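You operate a simulated robot arm through the tools that you are given. There is no shell and no other tool. Be economical: measure what you need, move in short steps, check, and stop when the job is done.

Carry out the task below with a simulated robot arm. There is one attempt and no reset: what you move stays moved.

TASK
Check the disc with the orange top under side light: clear to stock, bloom to hold.
Fine: switch the viewer off afterwards; the other discs stay.
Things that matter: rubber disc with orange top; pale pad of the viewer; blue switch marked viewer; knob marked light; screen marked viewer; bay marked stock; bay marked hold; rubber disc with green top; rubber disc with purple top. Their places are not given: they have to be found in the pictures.

It is judged by the outcome, as a careful person would: the job done as asked, and still so three seconds after it is handed in. It fails if anything else is knocked over, pushed out of place, dropped, spilled or broken.

THE ROBOT
A 6-joint arm with a two-finger parallel gripper, fixed in place. Base frame: the origin is at the foot of the arm, x ahead of it, y to its left, z up; the work surface is at about z = 0.862. Lengths are in m, angles in degrees, forces in N, time in s.
With the tool pointing down near the work surface it reaches from about 0.24 to 0.64 m from the base axis. Its first joint turns from -66.0 to 66.0 degrees. Payload 2.7 kg.
Tool frame: the origin (TCP) lies between the finger pads and is the grasp point; the fingertips stand 0.023 m ahead of it; z points along the fingers, y is the line along which they close. The gripper opens to 0.094 m. The fingers are 0.038 m wide and 0.01 m thick; the gripper's body (0.054 by 0.096 m) begins 0.039 m behind the TCP.
Orientation is told as [roll, pitch, yaw] about the base's x, y, z axes, in that order, counted from this pose: with the fingers straight down and closing along the base's y, the tool's x points along the base's -x, its y along +y and its z along -z.

THE INTERFACE
- The arm moves only by the tool step_arm. Its argument "series" is a list that holds one entry, the list of rows, each a list of 7 numbers: the shift along the tool's x, y, z in m, then the turn, a rotation vector about the tool's x, y, z in rad, then the gripper command, from -1 (shut) to 1 (fully open), values between in proportion. In form: [[[x, y, z, rx, ry, rz, jaw], ...]]. A call has 1 to 12 rows; each row shifts and turns the commanded pose from where the row before left it, along the tool's axes as they then stand. A row lasts 0.2 s, in which the tool goes at most 0.05 m and 8.6 degrees; a call with a longer step from one row to the next is refused whole, and so is a gripper value outside its range. A pose out of reach is approached as far as the arm can. The call stops where the force on the tool passes 40 N (or 10 N more than at its start, if that is more) or the arm is blocked; 0.2 s more then pass. The fingers move at their own pace (about 0.045 m/s each) and stop on an object; they squeeze with about 38 N. The grip force told is the motor's: it shows also when the fingers shut on nothing. Time passes only in rows, and 0.2 s behind the last, so rows that do not move let the fingers close. It gives the time, the measured TCP pose, the force on the tool (base axes), the opening and the grip force at its end, in the units of the frame above (readings bear some noise).
- Cameras (640 x 400 px; columns grow to the right, rows downward): "scene" is fixed at [0.0801, -0.435, 1.4045]; the picture's right is [0.73, -0.68, 0.00], its down [-0.39, -0.41, -0.82] and it looks along [0.56, 0.60, -0.57] (base axes); focal length 357 px, centre (320, 200). "wrist" rides on the gripper at [-0.039, 0, -0.044] in the tool frame; the picture's right is [0.00, -1.00, 0.00], its down [0.97, 0.00, -0.24] and it looks along [0.24, 0.00, 0.97] (tool axes); focal length 218 px, centre (320, 200).
- snapshot(camera): a new picture of that camera. No time passes.
- pixel_to_xyz(camera, pixels): for up to 12 pixels [column, row] of the newest picture of that camera ("zoom" is the newest enlarged one), the place [x, y, z] in the base frame of the surface seen there, good to about 0.003 m. No time passes.
- inspect(camera, box): a new picture of the part [left, top, right, bottom] of that camera's present view, enlarged. No time passes.
- finish_job(): hands the job in; it is judged then, once.

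Work in short steps. Measure before you move; look again where a grasp or a placing could have gone wrong, and mend it. You have 80 turns and 38 pictures in all, those below and enlarged ones among them. Open the gripper and draw the arm clear of the work before you hand the job in, unless the task says otherwise; then end with one line.

The tools are called after "Call:" as name(argument=value, ...) on one line, values as JSON. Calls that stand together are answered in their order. step_arm: Moves the arm, as the interface text tells. Its arguments: {"type":"object","properties":{"series":{"type":"array"}},"required":["series"]} The other tools are called the same way: snapshot (camera) takes a picture; pixel_to_xyz (camera, pixels) gives the place of the surface under pixels of a picture; inspect (camera, box) takes an enlarged picture of a part of a camera's view; finish_job () hands the job in.

At the start:

```text
time: 0.0
position: [0.3818, -0.1567, 1.1099]
tcp_rot: [0.0, 0.0, 0.0]
wrist_force: [-0.1, 0.3, -0.2]
opening: 0.0938
grasp_force: 0.1
```

scene: 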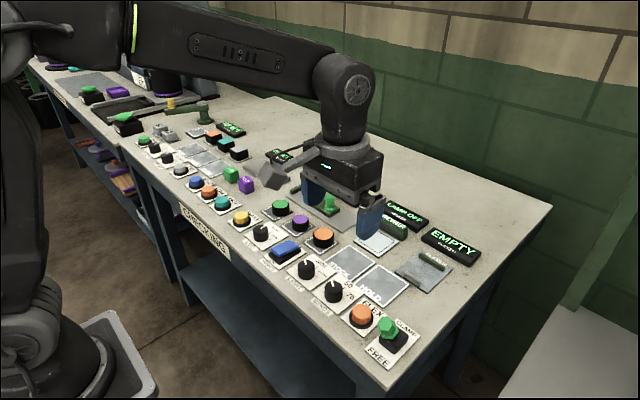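
wrist: 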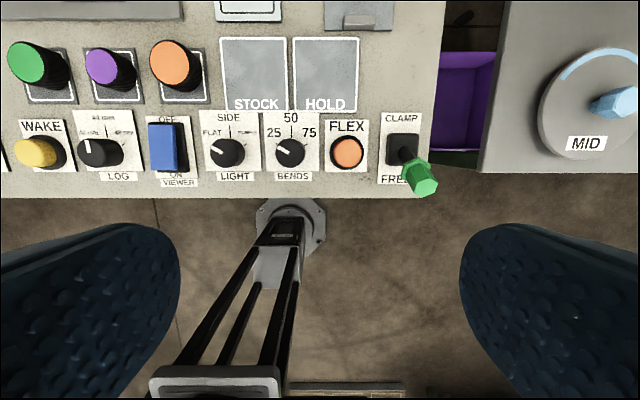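

I'll enlarge the working area in both views to read the labels.

Call:
inspect(camera="scene", box=[220, 180, 500, 370])

Call:
inspect(camera="wrist", box=[0, 0, 450, 220])

```text
2.11 times, centred on (360, 275) of scene
```

zoom: 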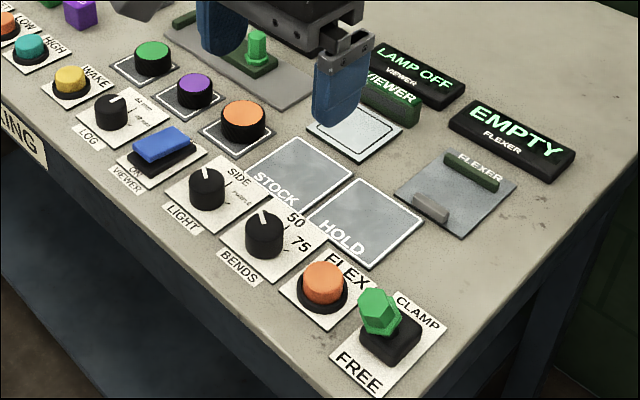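

```text
1.42 times, centred on (225, 110) of wrist
```

zoom: 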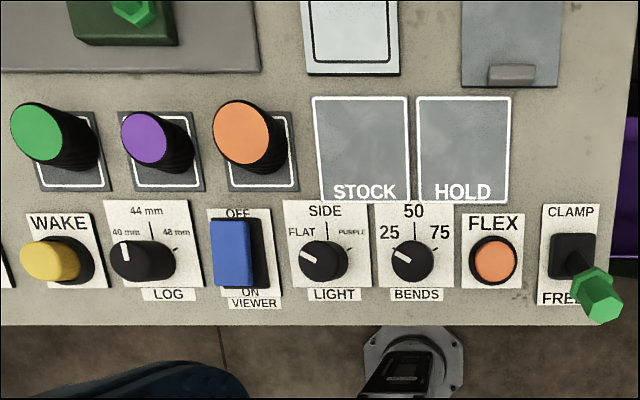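

Discs are in a row: green, purple, orange (zoom 245,130); light knob points to FLAT; the rocker reads OFF far, ON near. Measuring positions.

Call:
pixel_to_xyz(camera="zoom", pixels=[[245, 130], [145, 138], [37, 130], [323, 260], [307, 255], [230, 235], [230, 270], [360, 150], [462, 150], [350, 40], [125, 240], [265, 180]])

Call:
pixel_to_xyz(camera="wrist", pixels=[[152, 62], [169, 42], [192, 62], [170, 85], [164, 128], [164, 168], [180, 150], [146, 150], [228, 152], [213, 152], [228, 138], [242, 152]])

```text
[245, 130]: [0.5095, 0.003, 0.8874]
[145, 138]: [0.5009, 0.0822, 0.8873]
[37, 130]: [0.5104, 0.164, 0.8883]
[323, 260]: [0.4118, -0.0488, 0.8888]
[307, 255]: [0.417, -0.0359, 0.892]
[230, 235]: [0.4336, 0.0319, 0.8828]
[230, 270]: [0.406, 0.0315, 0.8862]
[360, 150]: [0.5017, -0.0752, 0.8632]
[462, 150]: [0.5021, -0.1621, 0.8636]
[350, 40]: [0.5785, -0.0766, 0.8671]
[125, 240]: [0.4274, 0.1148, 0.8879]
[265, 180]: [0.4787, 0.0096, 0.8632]
```

```text
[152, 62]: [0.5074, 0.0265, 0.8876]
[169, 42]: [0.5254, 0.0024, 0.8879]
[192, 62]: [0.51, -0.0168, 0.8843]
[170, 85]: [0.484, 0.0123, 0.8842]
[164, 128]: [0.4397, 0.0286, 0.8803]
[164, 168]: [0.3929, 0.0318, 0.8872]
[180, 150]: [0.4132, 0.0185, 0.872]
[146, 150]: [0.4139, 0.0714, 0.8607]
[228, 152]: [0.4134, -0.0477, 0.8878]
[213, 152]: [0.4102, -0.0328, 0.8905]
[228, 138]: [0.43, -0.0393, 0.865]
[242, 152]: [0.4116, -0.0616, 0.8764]
```

The rocker's near end stands higher (currently OFF). I move above the knob/rocker area to look closer, with jaws set to about 0.06.

Call:
step_arm(series=[[[-0.009, 0.032, 0.02, 0, 0, 0, 0.28], [-0.009, 0.032, 0.02, 0, 0, 0, 0.28], [-0.009, 0.032, 0.02, 0, 0, 0, 0.28], [-0.009, 0.031, 0.02, 0, 0, 0, 0.28], [0, 0, 0, 0, 0, 0, 0.28]]])

Call:
inspect(camera="wrist", box=[160, 0, 480, 200])

Call:
snapshot(camera="scene")

```text
time: 1.2
position: [0.4151, -0.0291, 1.031]
tcp_rot: [0.0, 0.1, 0.0]
wrist_force: [-0.3, 0.1, -0.2]
opening: 0.0603
grasp_force: 0.0
```

```text
2.00 times, centred on (320, 100) of wrist
```

zoom: 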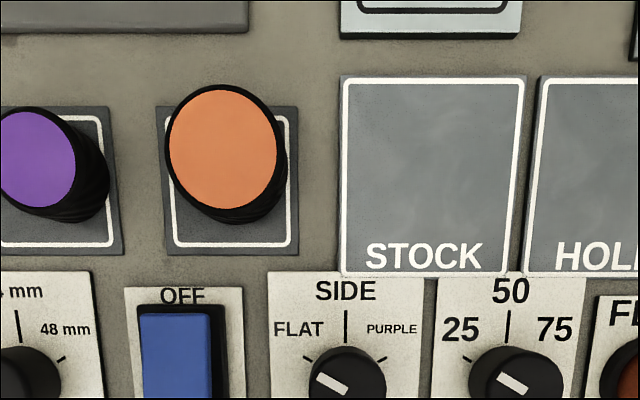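

```text
32 pictures are left
```

scene: 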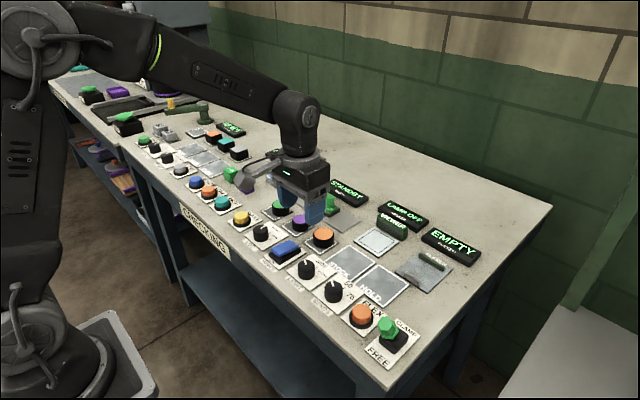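

Ticks: SIDE straight ahead, pointer about 60° left at FLAT. I measure knob, disc, rocker and bay points more exactly.

Call:
pixel_to_xyz(camera="zoom", pixels=[[223, 150], [170, 150], [276, 150], [223, 92], [223, 207], [346, 352], [314, 374], [384, 374], [330, 385], [345, 315], [308, 358], [345, 372]])

Call:
pixel_to_xyz(camera="scene", pixels=[[377, 242], [357, 238], [378, 254], [399, 240], [376, 230], [393, 227], [349, 264], [383, 285], [323, 233], [306, 263]])

Call:
inspect(camera="scene", box=[240, 190, 420, 305])

Call:
snapshot(camera="wrist")

```text
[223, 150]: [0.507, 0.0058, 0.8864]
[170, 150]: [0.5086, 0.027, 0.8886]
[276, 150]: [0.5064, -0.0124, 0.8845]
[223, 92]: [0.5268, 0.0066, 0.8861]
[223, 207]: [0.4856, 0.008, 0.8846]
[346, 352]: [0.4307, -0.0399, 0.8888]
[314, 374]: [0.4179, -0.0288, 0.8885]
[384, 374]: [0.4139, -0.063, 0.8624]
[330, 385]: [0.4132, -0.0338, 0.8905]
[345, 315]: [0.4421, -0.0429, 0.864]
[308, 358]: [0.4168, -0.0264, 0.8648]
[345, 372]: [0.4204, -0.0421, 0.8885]
```

```text
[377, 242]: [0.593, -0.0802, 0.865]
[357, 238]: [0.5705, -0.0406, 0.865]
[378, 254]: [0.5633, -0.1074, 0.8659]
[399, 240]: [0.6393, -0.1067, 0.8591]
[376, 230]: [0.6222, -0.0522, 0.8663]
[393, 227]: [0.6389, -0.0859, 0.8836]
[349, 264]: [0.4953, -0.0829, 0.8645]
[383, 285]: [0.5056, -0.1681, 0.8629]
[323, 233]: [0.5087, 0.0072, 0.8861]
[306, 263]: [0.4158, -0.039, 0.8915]
```

```text
3.48 times, centred on (330, 248) of scene
```

zoom: 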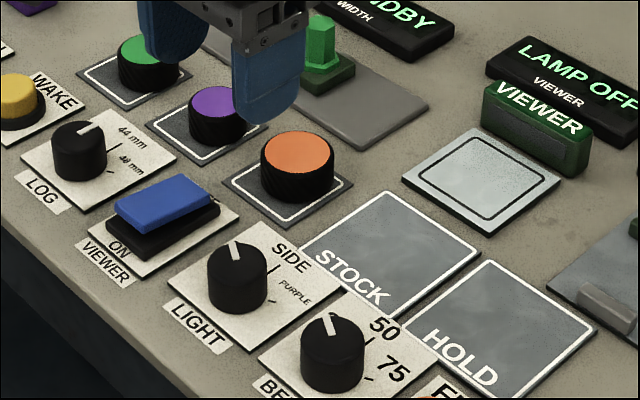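

```text
30 pictures are left
```

wrist: 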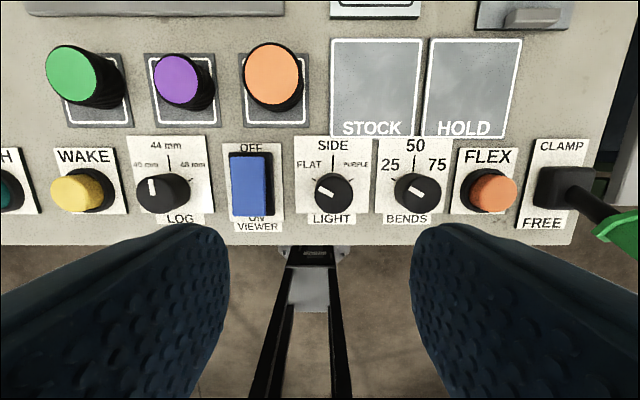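

Measure knob top edges (wrist 315–352, 173–207) and rocker.

Call:
pixel_to_xyz(camera="wrist", pixels=[[333, 188], [318, 188], [347, 188], [333, 176], [333, 202], [250, 165], [250, 185], [250, 205], [236, 185], [263, 185], [273, 73], [390, 190]])

```text
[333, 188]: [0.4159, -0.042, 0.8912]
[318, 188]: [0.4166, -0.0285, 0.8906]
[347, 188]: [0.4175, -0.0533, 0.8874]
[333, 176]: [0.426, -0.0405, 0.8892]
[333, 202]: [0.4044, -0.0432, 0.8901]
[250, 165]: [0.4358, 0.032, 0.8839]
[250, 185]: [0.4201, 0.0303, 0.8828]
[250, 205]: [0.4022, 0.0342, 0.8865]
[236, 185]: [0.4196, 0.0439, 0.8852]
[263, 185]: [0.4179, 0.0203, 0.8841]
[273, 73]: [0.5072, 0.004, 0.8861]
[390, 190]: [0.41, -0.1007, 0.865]
```

Knob centre ≈ (0.415, -0.042), top 0.890. I descend above it, stopping at about z 0.93 to check.

Call:
step_arm(series=[[[0, -0.013, 0.03, 0, 0, 0, 0.28], [0, 0, 0.04, 0, 0, 0, 0.28], [0, 0, 0.03, 0, 0, 0, 0.28], [0, 0, 0, 0, 0, 0, 0.28]]])

```text
time: 2.2
position: [0.4177, -0.0426, 0.9272]
tcp_rot: [-0.1, 0.0, 0.0]
wrist_force: [-0.4, 0.9, 0.7]
opening: 0.0599
grasp_force: 0.1
```

Aligned over the knob; go down the remaining 0.035 and close on it.

Call:
step_arm(series=[[[0.002, 0, 0.02, 0, 0, 0, 0.28], [0, 0, 0.015, 0, 0, 0, 0.28], [0, 0, 0, 0, 0, 0, 0.28], [0, 0, 0, 0, 0, 0, -1], [0, 0, 0, 0, 0, 0, -1], [0, 0, 0, 0, 0, 0, -1]]])

```text
time: 3.6
position: [0.4135, -0.0417, 0.8946]
tcp_rot: [-0.1, 0.0, 0.0]
wrist_force: [0.4, 12.8, -2.4]
opening: 0.0343
grasp_force: 44.5
```

The knob is gripped (0.034). Turn 60° clockwise from above (+ about tool z).

Call:
step_arm(series=[[[0, 0.001, 0, 0, 0, 0.13, -1], [0, 0, 0, 0, 0, 0.15, -1], [0, 0, 0, 0, 0, 0.15, -1], [0, 0, 0, 0, 0, 0.15, -1], [0, 0, 0, 0, 0, 0.15, -1], [0, 0, 0, 0, 0, 0.15, -1], [0, 0, 0, 0, 0, 0.15, -1], [0, 0, 0, 0, 0, 0, -1]]])

Call:
inspect(camera="scene", box=[240, 190, 420, 305])

```text
time: 5.0
position: [0.4141, -0.0445, 0.8947]
tcp_rot: [-0.4, 0.1, -48.3]
wrist_force: [-5.6, -4.6, 5.7]
opening: 0.0342
grasp_force: 44.6
stopped in row 6: the force on the tool passed its limit (the readings are from after the stop); the commanded pose is now the measured one
```

```text
3.48 times, centred on (330, 248) of scene
```

zoom: 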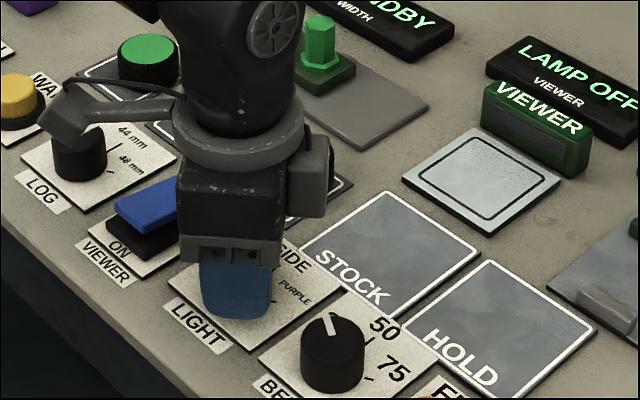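

The turn stopped at 48° on force. I open, rise and look at the pointer.

Call:
step_arm(series=[[[0, 0, 0, 0, 0, 0, 0.28], [0, 0, 0, 0, 0, 0, 0.28], [0, 0, -0.03, 0, 0, 0, 0.28], [0, 0, -0.04, 0, 0, 0, 0.28], [0, 0, -0.03, 0, 0, 0, 0.28], [0, 0, 0, 0, 0, 0, 0.28]]])

Call:
snapshot(camera="wrist")

```text
time: 6.4
position: [0.4145, -0.0435, 0.9949]
tcp_rot: [-0.3, 0.0, -48.4]
wrist_force: [-0.3, -0.2, -0.4]
opening: 0.0602
grasp_force: 0.1
```

```text
28 pictures are left
```

wrist: 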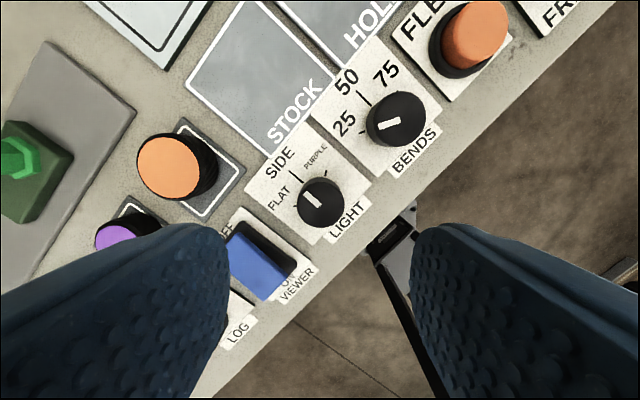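

Call:
inspect(camera="wrist", box=[240, 130, 400, 230])

```text
4.00 times, centred on (320, 180) of wrist
```

zoom: 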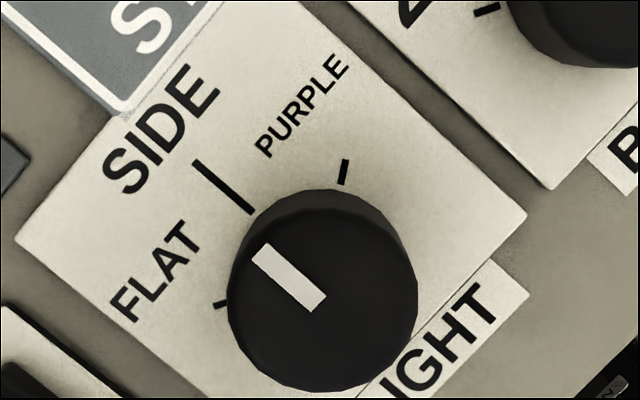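

The pointer is parallel to the SIDE tick: light set. Next turn back to yaw 0, close the fingers and go above the rocker's near (ON) end at about (0.393, 0.032).

Call:
step_arm(series=[[[0, 0, 0, 0, 0, -0.141, -1], [0, 0, 0, 0, 0, -0.141, -1], [0, 0, 0, 0, 0, -0.141, -1], [0, 0, 0, 0, 0, -0.141, -1], [0, 0, 0, 0, 0, -0.141, -1], [0, 0, 0, 0, 0, -0.14, -1], [0.011, 0.038, 0, 0, 0, 0, -1], [0.011, 0.037, 0, 0, 0, 0, -1], [0, 0, 0.03, 0, 0, 0, -1], [0, 0, 0, 0, 0, 0, -1]]])

Call:
inspect(camera="scene", box=[220, 180, 440, 320])

```text
time: 8.6
position: [0.3906, 0.0313, 0.9653]
tcp_rot: [0.0, 0.3, 0.0]
wrist_force: [-0.4, -0.1, -0.2]
opening: 0.0
grasp_force: 38.1
```

```text
2.86 times, centred on (330, 250) of scene
```

zoom: 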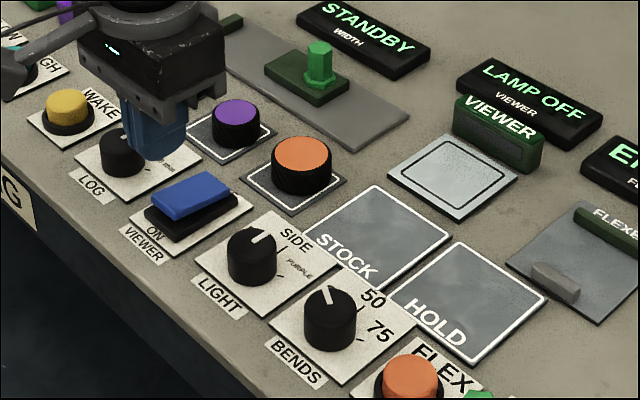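

Light knob is on SIDE. I lower onto the near end of the rocker (contact expected at TCP z ≈0.91) and press.

Call:
step_arm(series=[[[0, 0, 0.03, 0, 0, 0, -1], [0, 0, 0.02, 0, 0, 0, -1], [0, 0, 0.008, 0, 0, 0, -1], [0, 0, 0.006, 0, 0, 0, -1], [0, 0, 0.004, 0, 0, 0, -1]]])

Call:
inspect(camera="scene", box=[220, 180, 440, 320])

```text
time: 9.6
position: [0.3917, 0.0306, 0.9075]
tcp_rot: [-0.1, 0.3, 0.0]
wrist_force: [-6.5, -0.8, 9.4]
opening: 0.0
grasp_force: 37.9
stopped in row 4: the force on the tool passed its limit (the readings are from after the stop); the commanded pose is now the measured one
```

```text
2.86 times, centred on (330, 250) of scene
```

zoom: 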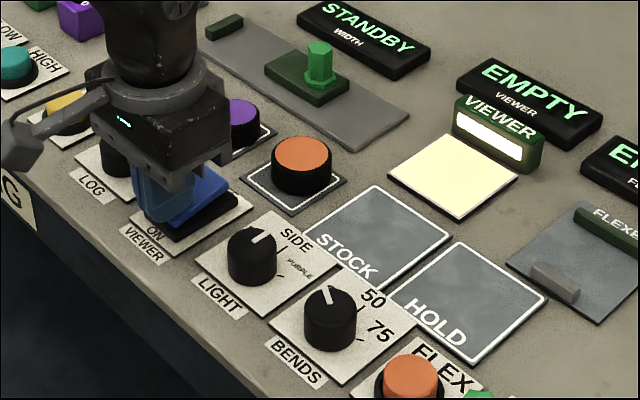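

Viewer is on and reads EMPTY. I rise and go over the orange disc at (0.507, 0.005), jaws to 0.064.

Call:
step_arm(series=[[[0, 0, -0.04, 0, 0, 0, -1], [0, 0, -0.04, 0, 0, 0, -1], [-0.039, -0.009, 0, 0, 0, 0, 0.36], [-0.039, -0.009, 0, 0, 0, 0, 0.36], [-0.037, -0.008, 0, 0, 0, 0, 0.36], [0, 0, 0, 0, 0, 0, 0.36], [0, 0, 0, 0, 0, 0, 0.36]]])

Call:
snapshot(camera="scene")

```text
time: 11.2
position: [0.5117, 0.006, 0.9875]
tcp_rot: [-0.1, 0.4, 0.0]
wrist_force: [0.6, 0.3, 0.0]
opening: 0.064
grasp_force: 0.0
```

```text
24 pictures are left
```

scene: 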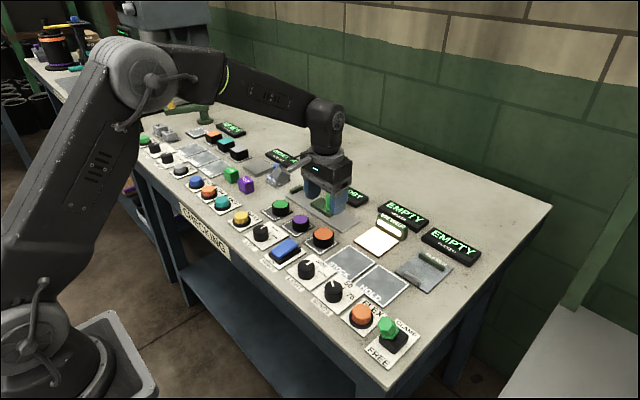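

Positioned; descend to z ≈0.892 with a 4 mm correction, then close.

Call:
step_arm(series=[[[0.004, 0, 0.03, 0, 0, 0, 0.36], [0, 0, 0.035, 0, 0, 0, 0.36], [0, 0, 0.02, 0, 0, 0, 0.36], [0, 0, 0.01, 0, 0, 0, 0.36], [0, 0, 0, 0, 0, 0, -1], [0, 0, 0, 0, 0, 0, -1], [0, 0, 0, 0, 0, 0, -1]]])

```text
time: 12.8
position: [0.5047, 0.0047, 0.8925]
tcp_rot: [-0.1, 0.3, 0.0]
wrist_force: [-0.1, -0.4, 1.2]
opening: 0.0467
grasp_force: 38.2
```

Disc gripped (0.047). Lift and carry towards the viewer pad centre (≈0.597, -0.078).

Call:
step_arm(series=[[[0, 0, -0.03, 0, 0, 0, -1], [0, 0, -0.04, 0, 0, 0, -1], [-0.03, -0.028, 0, 0, 0, 0, -1], [-0.03, -0.028, 0, 0, 0, 0, -1], [-0.03, -0.027, 0, 0, 0, 0, -1], [0, 0, 0, 0, 0, 0, -1]]])

Call:
inspect(camera="scene", box=[260, 160, 480, 300])

Call:
snapshot(camera="wrist")

```text
time: 14.2
position: [0.5979, -0.075, 0.9651]
tcp_rot: [-0.1, 0.3, 0.0]
wrist_force: [-0.4, -0.8, -0.6]
opening: 0.0467
grasp_force: 38.5
```

```text
2.86 times, centred on (370, 230) of scene
```

zoom: 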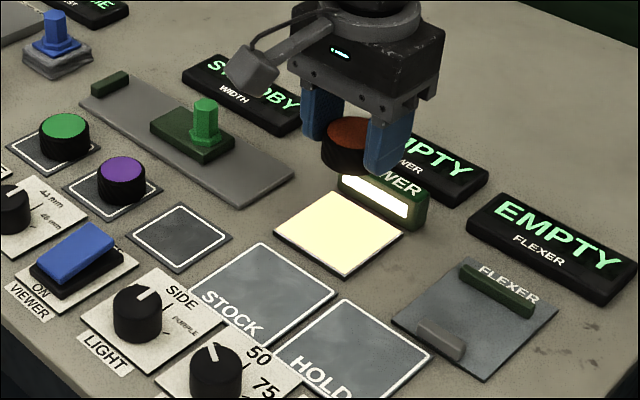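

```text
22 pictures are left
```

wrist: 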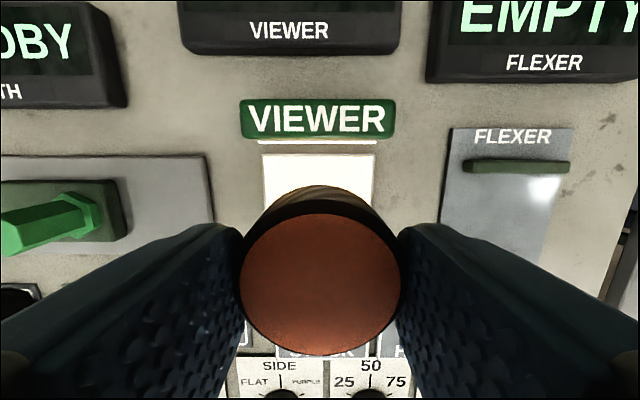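

Call:
pixel_to_xyz(camera="zoom", pixels=[[276, 230], [345, 274], [401, 233], [335, 195], [337, 233], [385, 190], [415, 225]])

Call:
pixel_to_xyz(camera="wrist", pixels=[[266, 158], [372, 158], [318, 102], [318, 136], [318, 158]])

```text
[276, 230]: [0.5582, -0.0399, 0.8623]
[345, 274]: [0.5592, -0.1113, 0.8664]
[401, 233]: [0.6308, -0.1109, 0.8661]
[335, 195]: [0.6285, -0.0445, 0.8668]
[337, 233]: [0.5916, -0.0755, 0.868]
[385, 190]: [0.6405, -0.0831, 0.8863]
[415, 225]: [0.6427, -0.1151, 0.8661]
```

```text
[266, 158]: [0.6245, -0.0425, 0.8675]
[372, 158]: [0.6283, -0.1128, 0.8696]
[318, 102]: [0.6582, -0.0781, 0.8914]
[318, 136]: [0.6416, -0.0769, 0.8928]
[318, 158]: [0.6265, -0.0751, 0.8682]
```

Pad centre is (0.594, -0.077), surface 0.867. Lower 0.068 to set the disc, then open.

Call:
step_arm(series=[[[0.004, -0.002, 0.03, 0, 0, 0, -1], [0, 0, 0.025, 0, 0, 0, -1], [0, 0, 0.009, 0, 0, 0, -1], [0, 0, 0.004, 0, 0, 0, -1], [0, 0, 0.0, 0, 0, 0, -1]]])

```text
time: 15.6
position: [0.5934, -0.0792, 0.8957]
tcp_rot: [-0.2, -0.2, 0.0]
wrist_force: [-1.3, -0.7, 5.2]
opening: 0.0471
grasp_force: 38.2
stopped in row 5: the force on the tool passed its limit (the readings are from after the stop); the commanded pose is now the measured one
```

Contact with the pad. Open and rise to clear the view.

Call:
step_arm(series=[[[0, 0, 0, 0, 0, 0, 0.36], [0, 0, 0, 0, 0, 0, 0.36], [0, 0, -0.03, 0, 0, 0, 0.36], [0, 0, -0.04, 0, 0, 0, 0.36], [0.04, 0, -0.02, 0, 0, 0, 0.36], [0.045, 0, 0, 0, 0, 0, 0.36], [0, 0, 0, 0, 0, 0, 0.36]]])

Call:
inspect(camera="scene", box=[280, 160, 480, 290])

Call:
snapshot(camera="wrist")

```text
time: 17.2
position: [0.5066, -0.081, 0.9837]
tcp_rot: [-0.2, -0.2, 0.1]
wrist_force: [0.4, 0.6, -1.0]
opening: 0.0639
grasp_force: 0.0
```

```text
3.08 times, centred on (380, 225) of scene
```

zoom: 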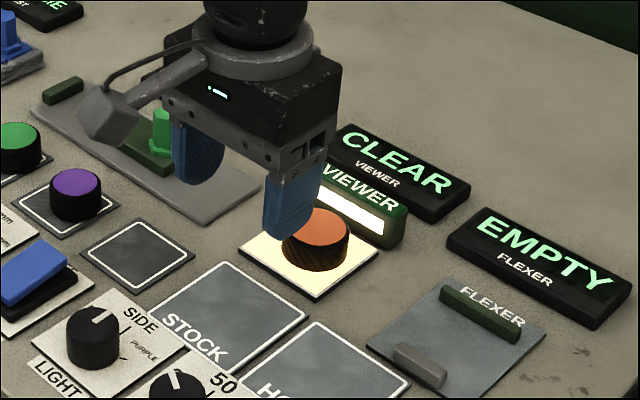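

```text
20 pictures are left
```

wrist: 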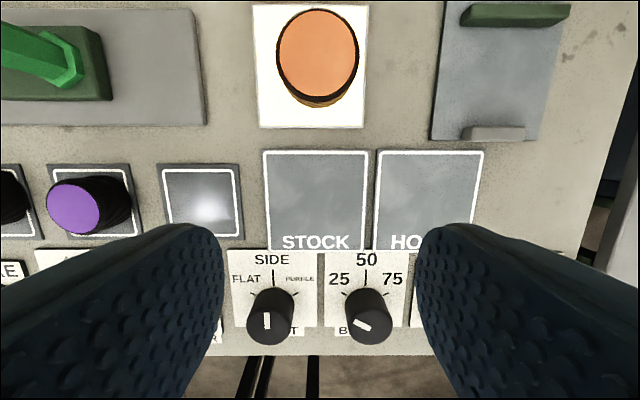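

The screen reads CLEAR with light on SIDE. I wait a couple of seconds to confirm the reading is settled, and measure the disc and the stock bay.

Call:
step_arm(series=[[[0, 0, 0, 0, 0, 0, 0.36], [0, 0, 0, 0, 0, 0, 0.36], [0, 0, 0, 0, 0, 0, 0.36], [0, 0, 0, 0, 0, 0, 0.36], [0, 0, 0, 0, 0, 0, 0.36], [0, 0, 0, 0, 0, 0, 0.36], [0, 0, 0, 0, 0, 0, 0.36], [0, 0, 0, 0, 0, 0, 0.36], [0, 0, 0, 0, 0, 0, 0.36], [0, 0, 0, 0, 0, 0, 0.36], [0, 0, 0, 0, 0, 0, 0.36], [0, 0, 0, 0, 0, 0, 0.36]]])

Call:
inspect(camera="scene", box=[280, 160, 480, 290])

Call:
pixel_to_xyz(camera="wrist", pixels=[[318, 50], [280, 50], [356, 50], [268, 155], [364, 155], [362, 235], [268, 235], [316, 195]])

```text
time: 19.8
position: [0.5072, -0.0805, 0.9834]
tcp_rot: [-0.4, 0.0, 0.1]
wrist_force: [0.6, 0.5, -0.1]
opening: 0.0639
grasp_force: 0.0
```

```text
3.08 times, centred on (380, 225) of scene
```

zoom: 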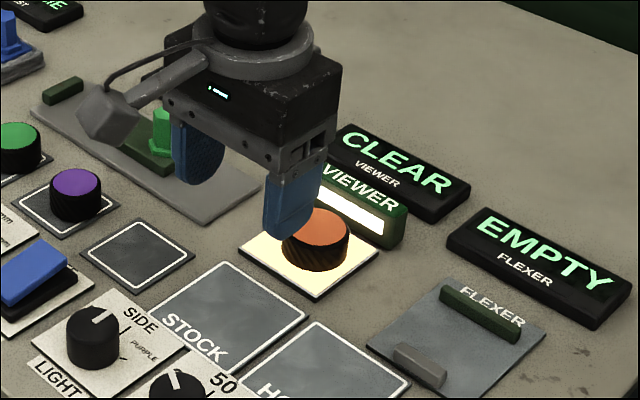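

```text
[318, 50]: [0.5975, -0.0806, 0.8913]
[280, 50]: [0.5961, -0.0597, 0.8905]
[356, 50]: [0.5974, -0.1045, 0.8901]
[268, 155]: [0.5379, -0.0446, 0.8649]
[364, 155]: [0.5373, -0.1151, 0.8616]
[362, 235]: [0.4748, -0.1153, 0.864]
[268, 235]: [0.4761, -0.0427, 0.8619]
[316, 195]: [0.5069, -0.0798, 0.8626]
```

Steady CLEAR, so the disc goes to STOCK (centre ≈ 0.503, -0.079). Return over the disc, descend and grip.

Call:
step_arm(series=[[[-0.045, 0, 0, 0, 0, 0, 0.36], [-0.042, 0, 0, 0, 0, 0, 0.36], [0, 0, 0.035, 0, 0, 0, 0.36], [0, 0, 0.035, 0, 0, 0, 0.36], [0, 0, 0.017, 0, 0, 0, 0.36], [0, 0, 0, 0, 0, 0, 0.36], [0, 0, 0, 0, 0, 0, -1], [0, 0, 0, 0, 0, 0, -1], [0, 0, 0, 0, 0, 0, -1]]])

```text
time: 21.8
position: [0.5916, -0.0791, 0.8984]
tcp_rot: [-0.2, -0.1, 0.1]
wrist_force: [0.4, 0.4, -0.7]
opening: 0.0467
grasp_force: 38.3
```

Gripped. Lift, carry to STOCK and lower until near contact.

Call:
step_arm(series=[[[0, 0, -0.03, 0, 0, 0, -1], [0, 0, -0.03, 0, 0, 0, -1], [0.03, 0, 0, 0, 0, 0, -1], [0.03, 0, 0, 0, 0, 0, -1], [0.029, 0, 0, 0, 0, 0, -1], [0, 0, 0.03, 0, 0, 0, -1], [0, 0, 0.025, 0, 0, 0, -1], [0, 0, 0.006, 0, 0, 0, -1], [0, 0, 0.003, 0, 0, 0, -1], [0, 0, 0, 0, 0, 0, -1]]])

```text
time: 24.0
position: [0.5055, -0.08, 0.8962]
tcp_rot: [-0.2, -0.3, 0.1]
wrist_force: [-9.2, 0.6, 27.1]
opening: 0.0467
grasp_force: 37.4
```

Contact on the bay. Release, rise and look.

Call:
step_arm(series=[[[0, 0, -0.001, 0, 0, 0, 0.36], [0, 0, 0, 0, 0, 0, 0.36], [0, 0, 0, 0, 0, 0, 0.36], [0, 0, -0.04, 0, 0, 0, 0.36], [0, 0, -0.04, 0, 0, 0, 0.36], [0.04, 0.03, 0, 0, 0, 0, -1], [0.04, 0.04, 0, 0, 0, 0, -1], [0, 0.04, 0, 0, 0, 0, -1], [0, 0, 0, 0, 0, 0, -1]]])

Call:
snapshot(camera="scene")

```text
refused: row 7 steps farther than a row can; nothing moved
```

```text
18 pictures are left
```

scene: 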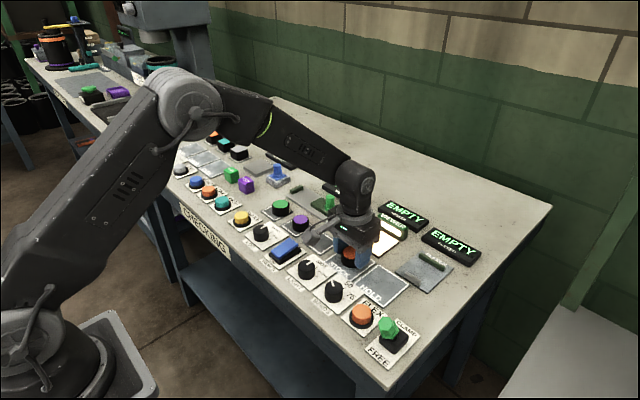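

The diagonal step was too long; same with shorter rows, ending above the rocker's far (OFF) end at ≈(0.446, 0.031).

Call:
step_arm(series=[[[0, 0, -0.001, 0, 0, 0, 0.36], [0, 0, 0, 0, 0, 0, 0.36], [0, 0, 0, 0, 0, 0, 0.36], [0, 0, -0.04, 0, 0, 0, 0.36], [0, 0, -0.04, 0, 0, 0, 0.36], [0.02, 0.037, 0, 0, 0, 0, -1], [0.02, 0.037, 0, 0, 0, 0, -1], [0.0195, 0.037, 0, 0, 0, 0, -1], [0, 0, 0, 0, 0, 0, -1], [0, 0, 0, 0, 0, 0, -1]]])

Call:
inspect(camera="scene", box=[240, 180, 440, 310])

Call:
snapshot(camera="wrist")

```text
time: 26.2
position: [0.4459, 0.0295, 0.9734]
tcp_rot: [-0.2, -0.1, 0.2]
wrist_force: [-0.1, -0.3, 0.7]
opening: 0.0
grasp_force: 38.0
```

```text
3.08 times, centred on (340, 245) of scene
```

zoom: 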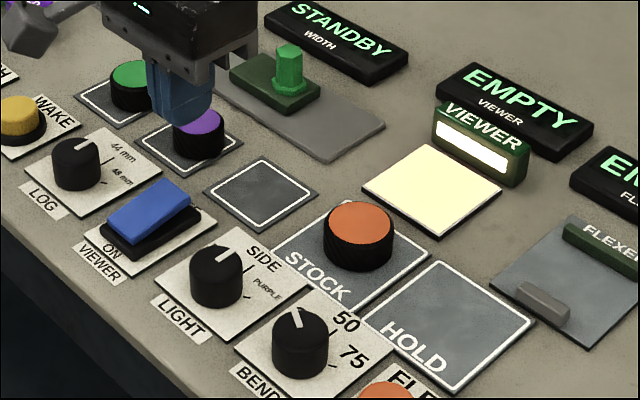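

```text
16 pictures are left
```

wrist: 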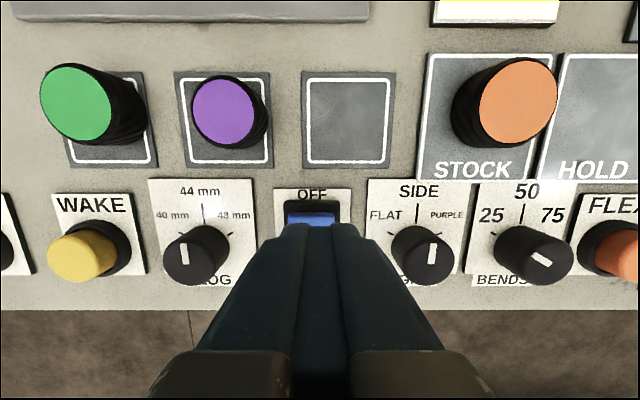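

The disc sits inside STOCK. The rocker's far end is raised; press down there now.

Call:
step_arm(series=[[[0, 0, 0.03, 0, 0, 0, -1], [0, 0, 0.02, 0, 0, 0, -1], [0, 0, 0.01, 0, 0, 0, -1], [0, 0, 0.006, 0, 0, 0, -1], [0, 0, 0.004, 0, 0, 0, -1], [0, 0, 0.004, 0, 0, 0, -1]]])

Call:
inspect(camera="scene", box=[240, 180, 440, 310])

```text
time: 27.6
position: [0.4471, 0.031, 0.9064]
tcp_rot: [-0.1, -0.4, 0.2]
wrist_force: [-0.9, 0.8, 3.3]
opening: 0.0001
grasp_force: 37.9
stopped in row 6: the force on the tool passed its limit (the readings are from after the stop); the commanded pose is now the measured one
```

```text
3.08 times, centred on (340, 245) of scene
```

zoom: 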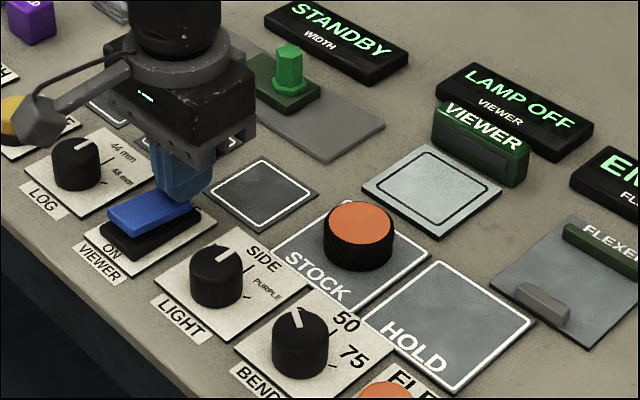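

The viewer reads LAMP OFF. Rise clear, open the gripper and take a last look.

Call:
step_arm(series=[[[0, 0, -0.04, 0, 0, 0, -1], [0, 0, -0.05, 0, 0, 0, -1], [0.02, 0, -0.04, 0, 0, 0, 0.4], [0.02, 0, -0.04, 0, 0, 0, 1], [0, 0, 0, 0, 0, 0, 1], [0, 0, 0, 0, 0, 0, 1], [0, 0, 0, 0, 0, 0, 1]]])

Call:
inspect(camera="scene", box=[200, 160, 460, 325])

Call:
snapshot(camera="wrist")

```text
time: 29.2
position: [0.4067, 0.0327, 1.0772]
tcp_rot: [-0.2, -0.3, 0.1]
wrist_force: [0.7, 0.0, 0.3]
opening: 0.0941
grasp_force: 0.1
```

```text
2.42 times, centred on (330, 242) of scene
```

zoom: 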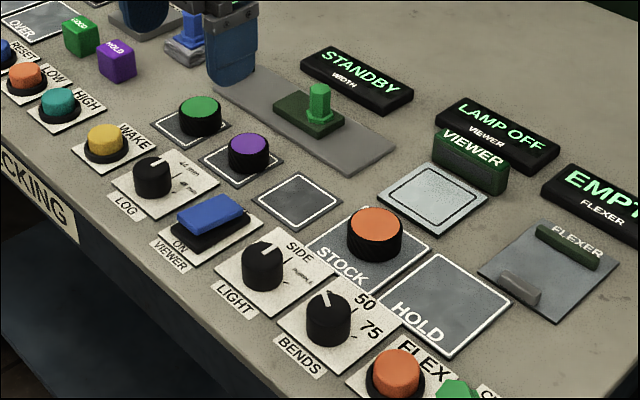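

```text
13 pictures are left
```

wrist: 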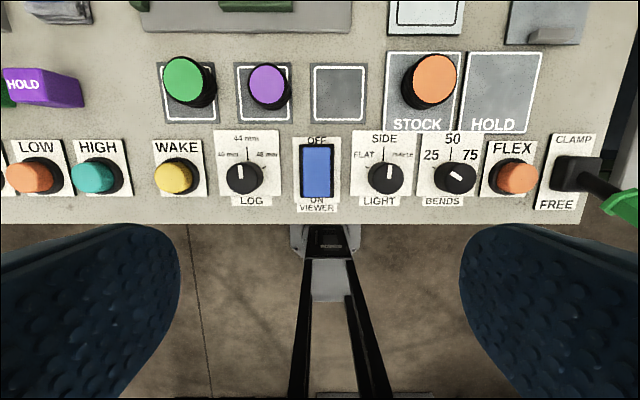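

Call:
pixel_to_xyz(camera="wrist", pixels=[[434, 79], [411, 79], [456, 79], [434, 57], [434, 102]])

```text
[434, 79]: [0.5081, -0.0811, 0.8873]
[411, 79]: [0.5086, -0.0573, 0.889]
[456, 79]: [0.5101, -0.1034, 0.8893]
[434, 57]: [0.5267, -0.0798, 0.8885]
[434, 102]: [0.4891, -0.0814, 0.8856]
```

The disc is centred in STOCK (0.508, -0.081), the viewer is off, the other discs have not moved and the arm is clear. Handing in.

Call:
finish_job()

```text
The job is handed in.
```

The orange-topped disc read CLEAR under side light and is now in STOCK; the viewer is switched off, and the green and purple discs were not moved. The light knob is still on SIDE (it was on FLAT at the start).
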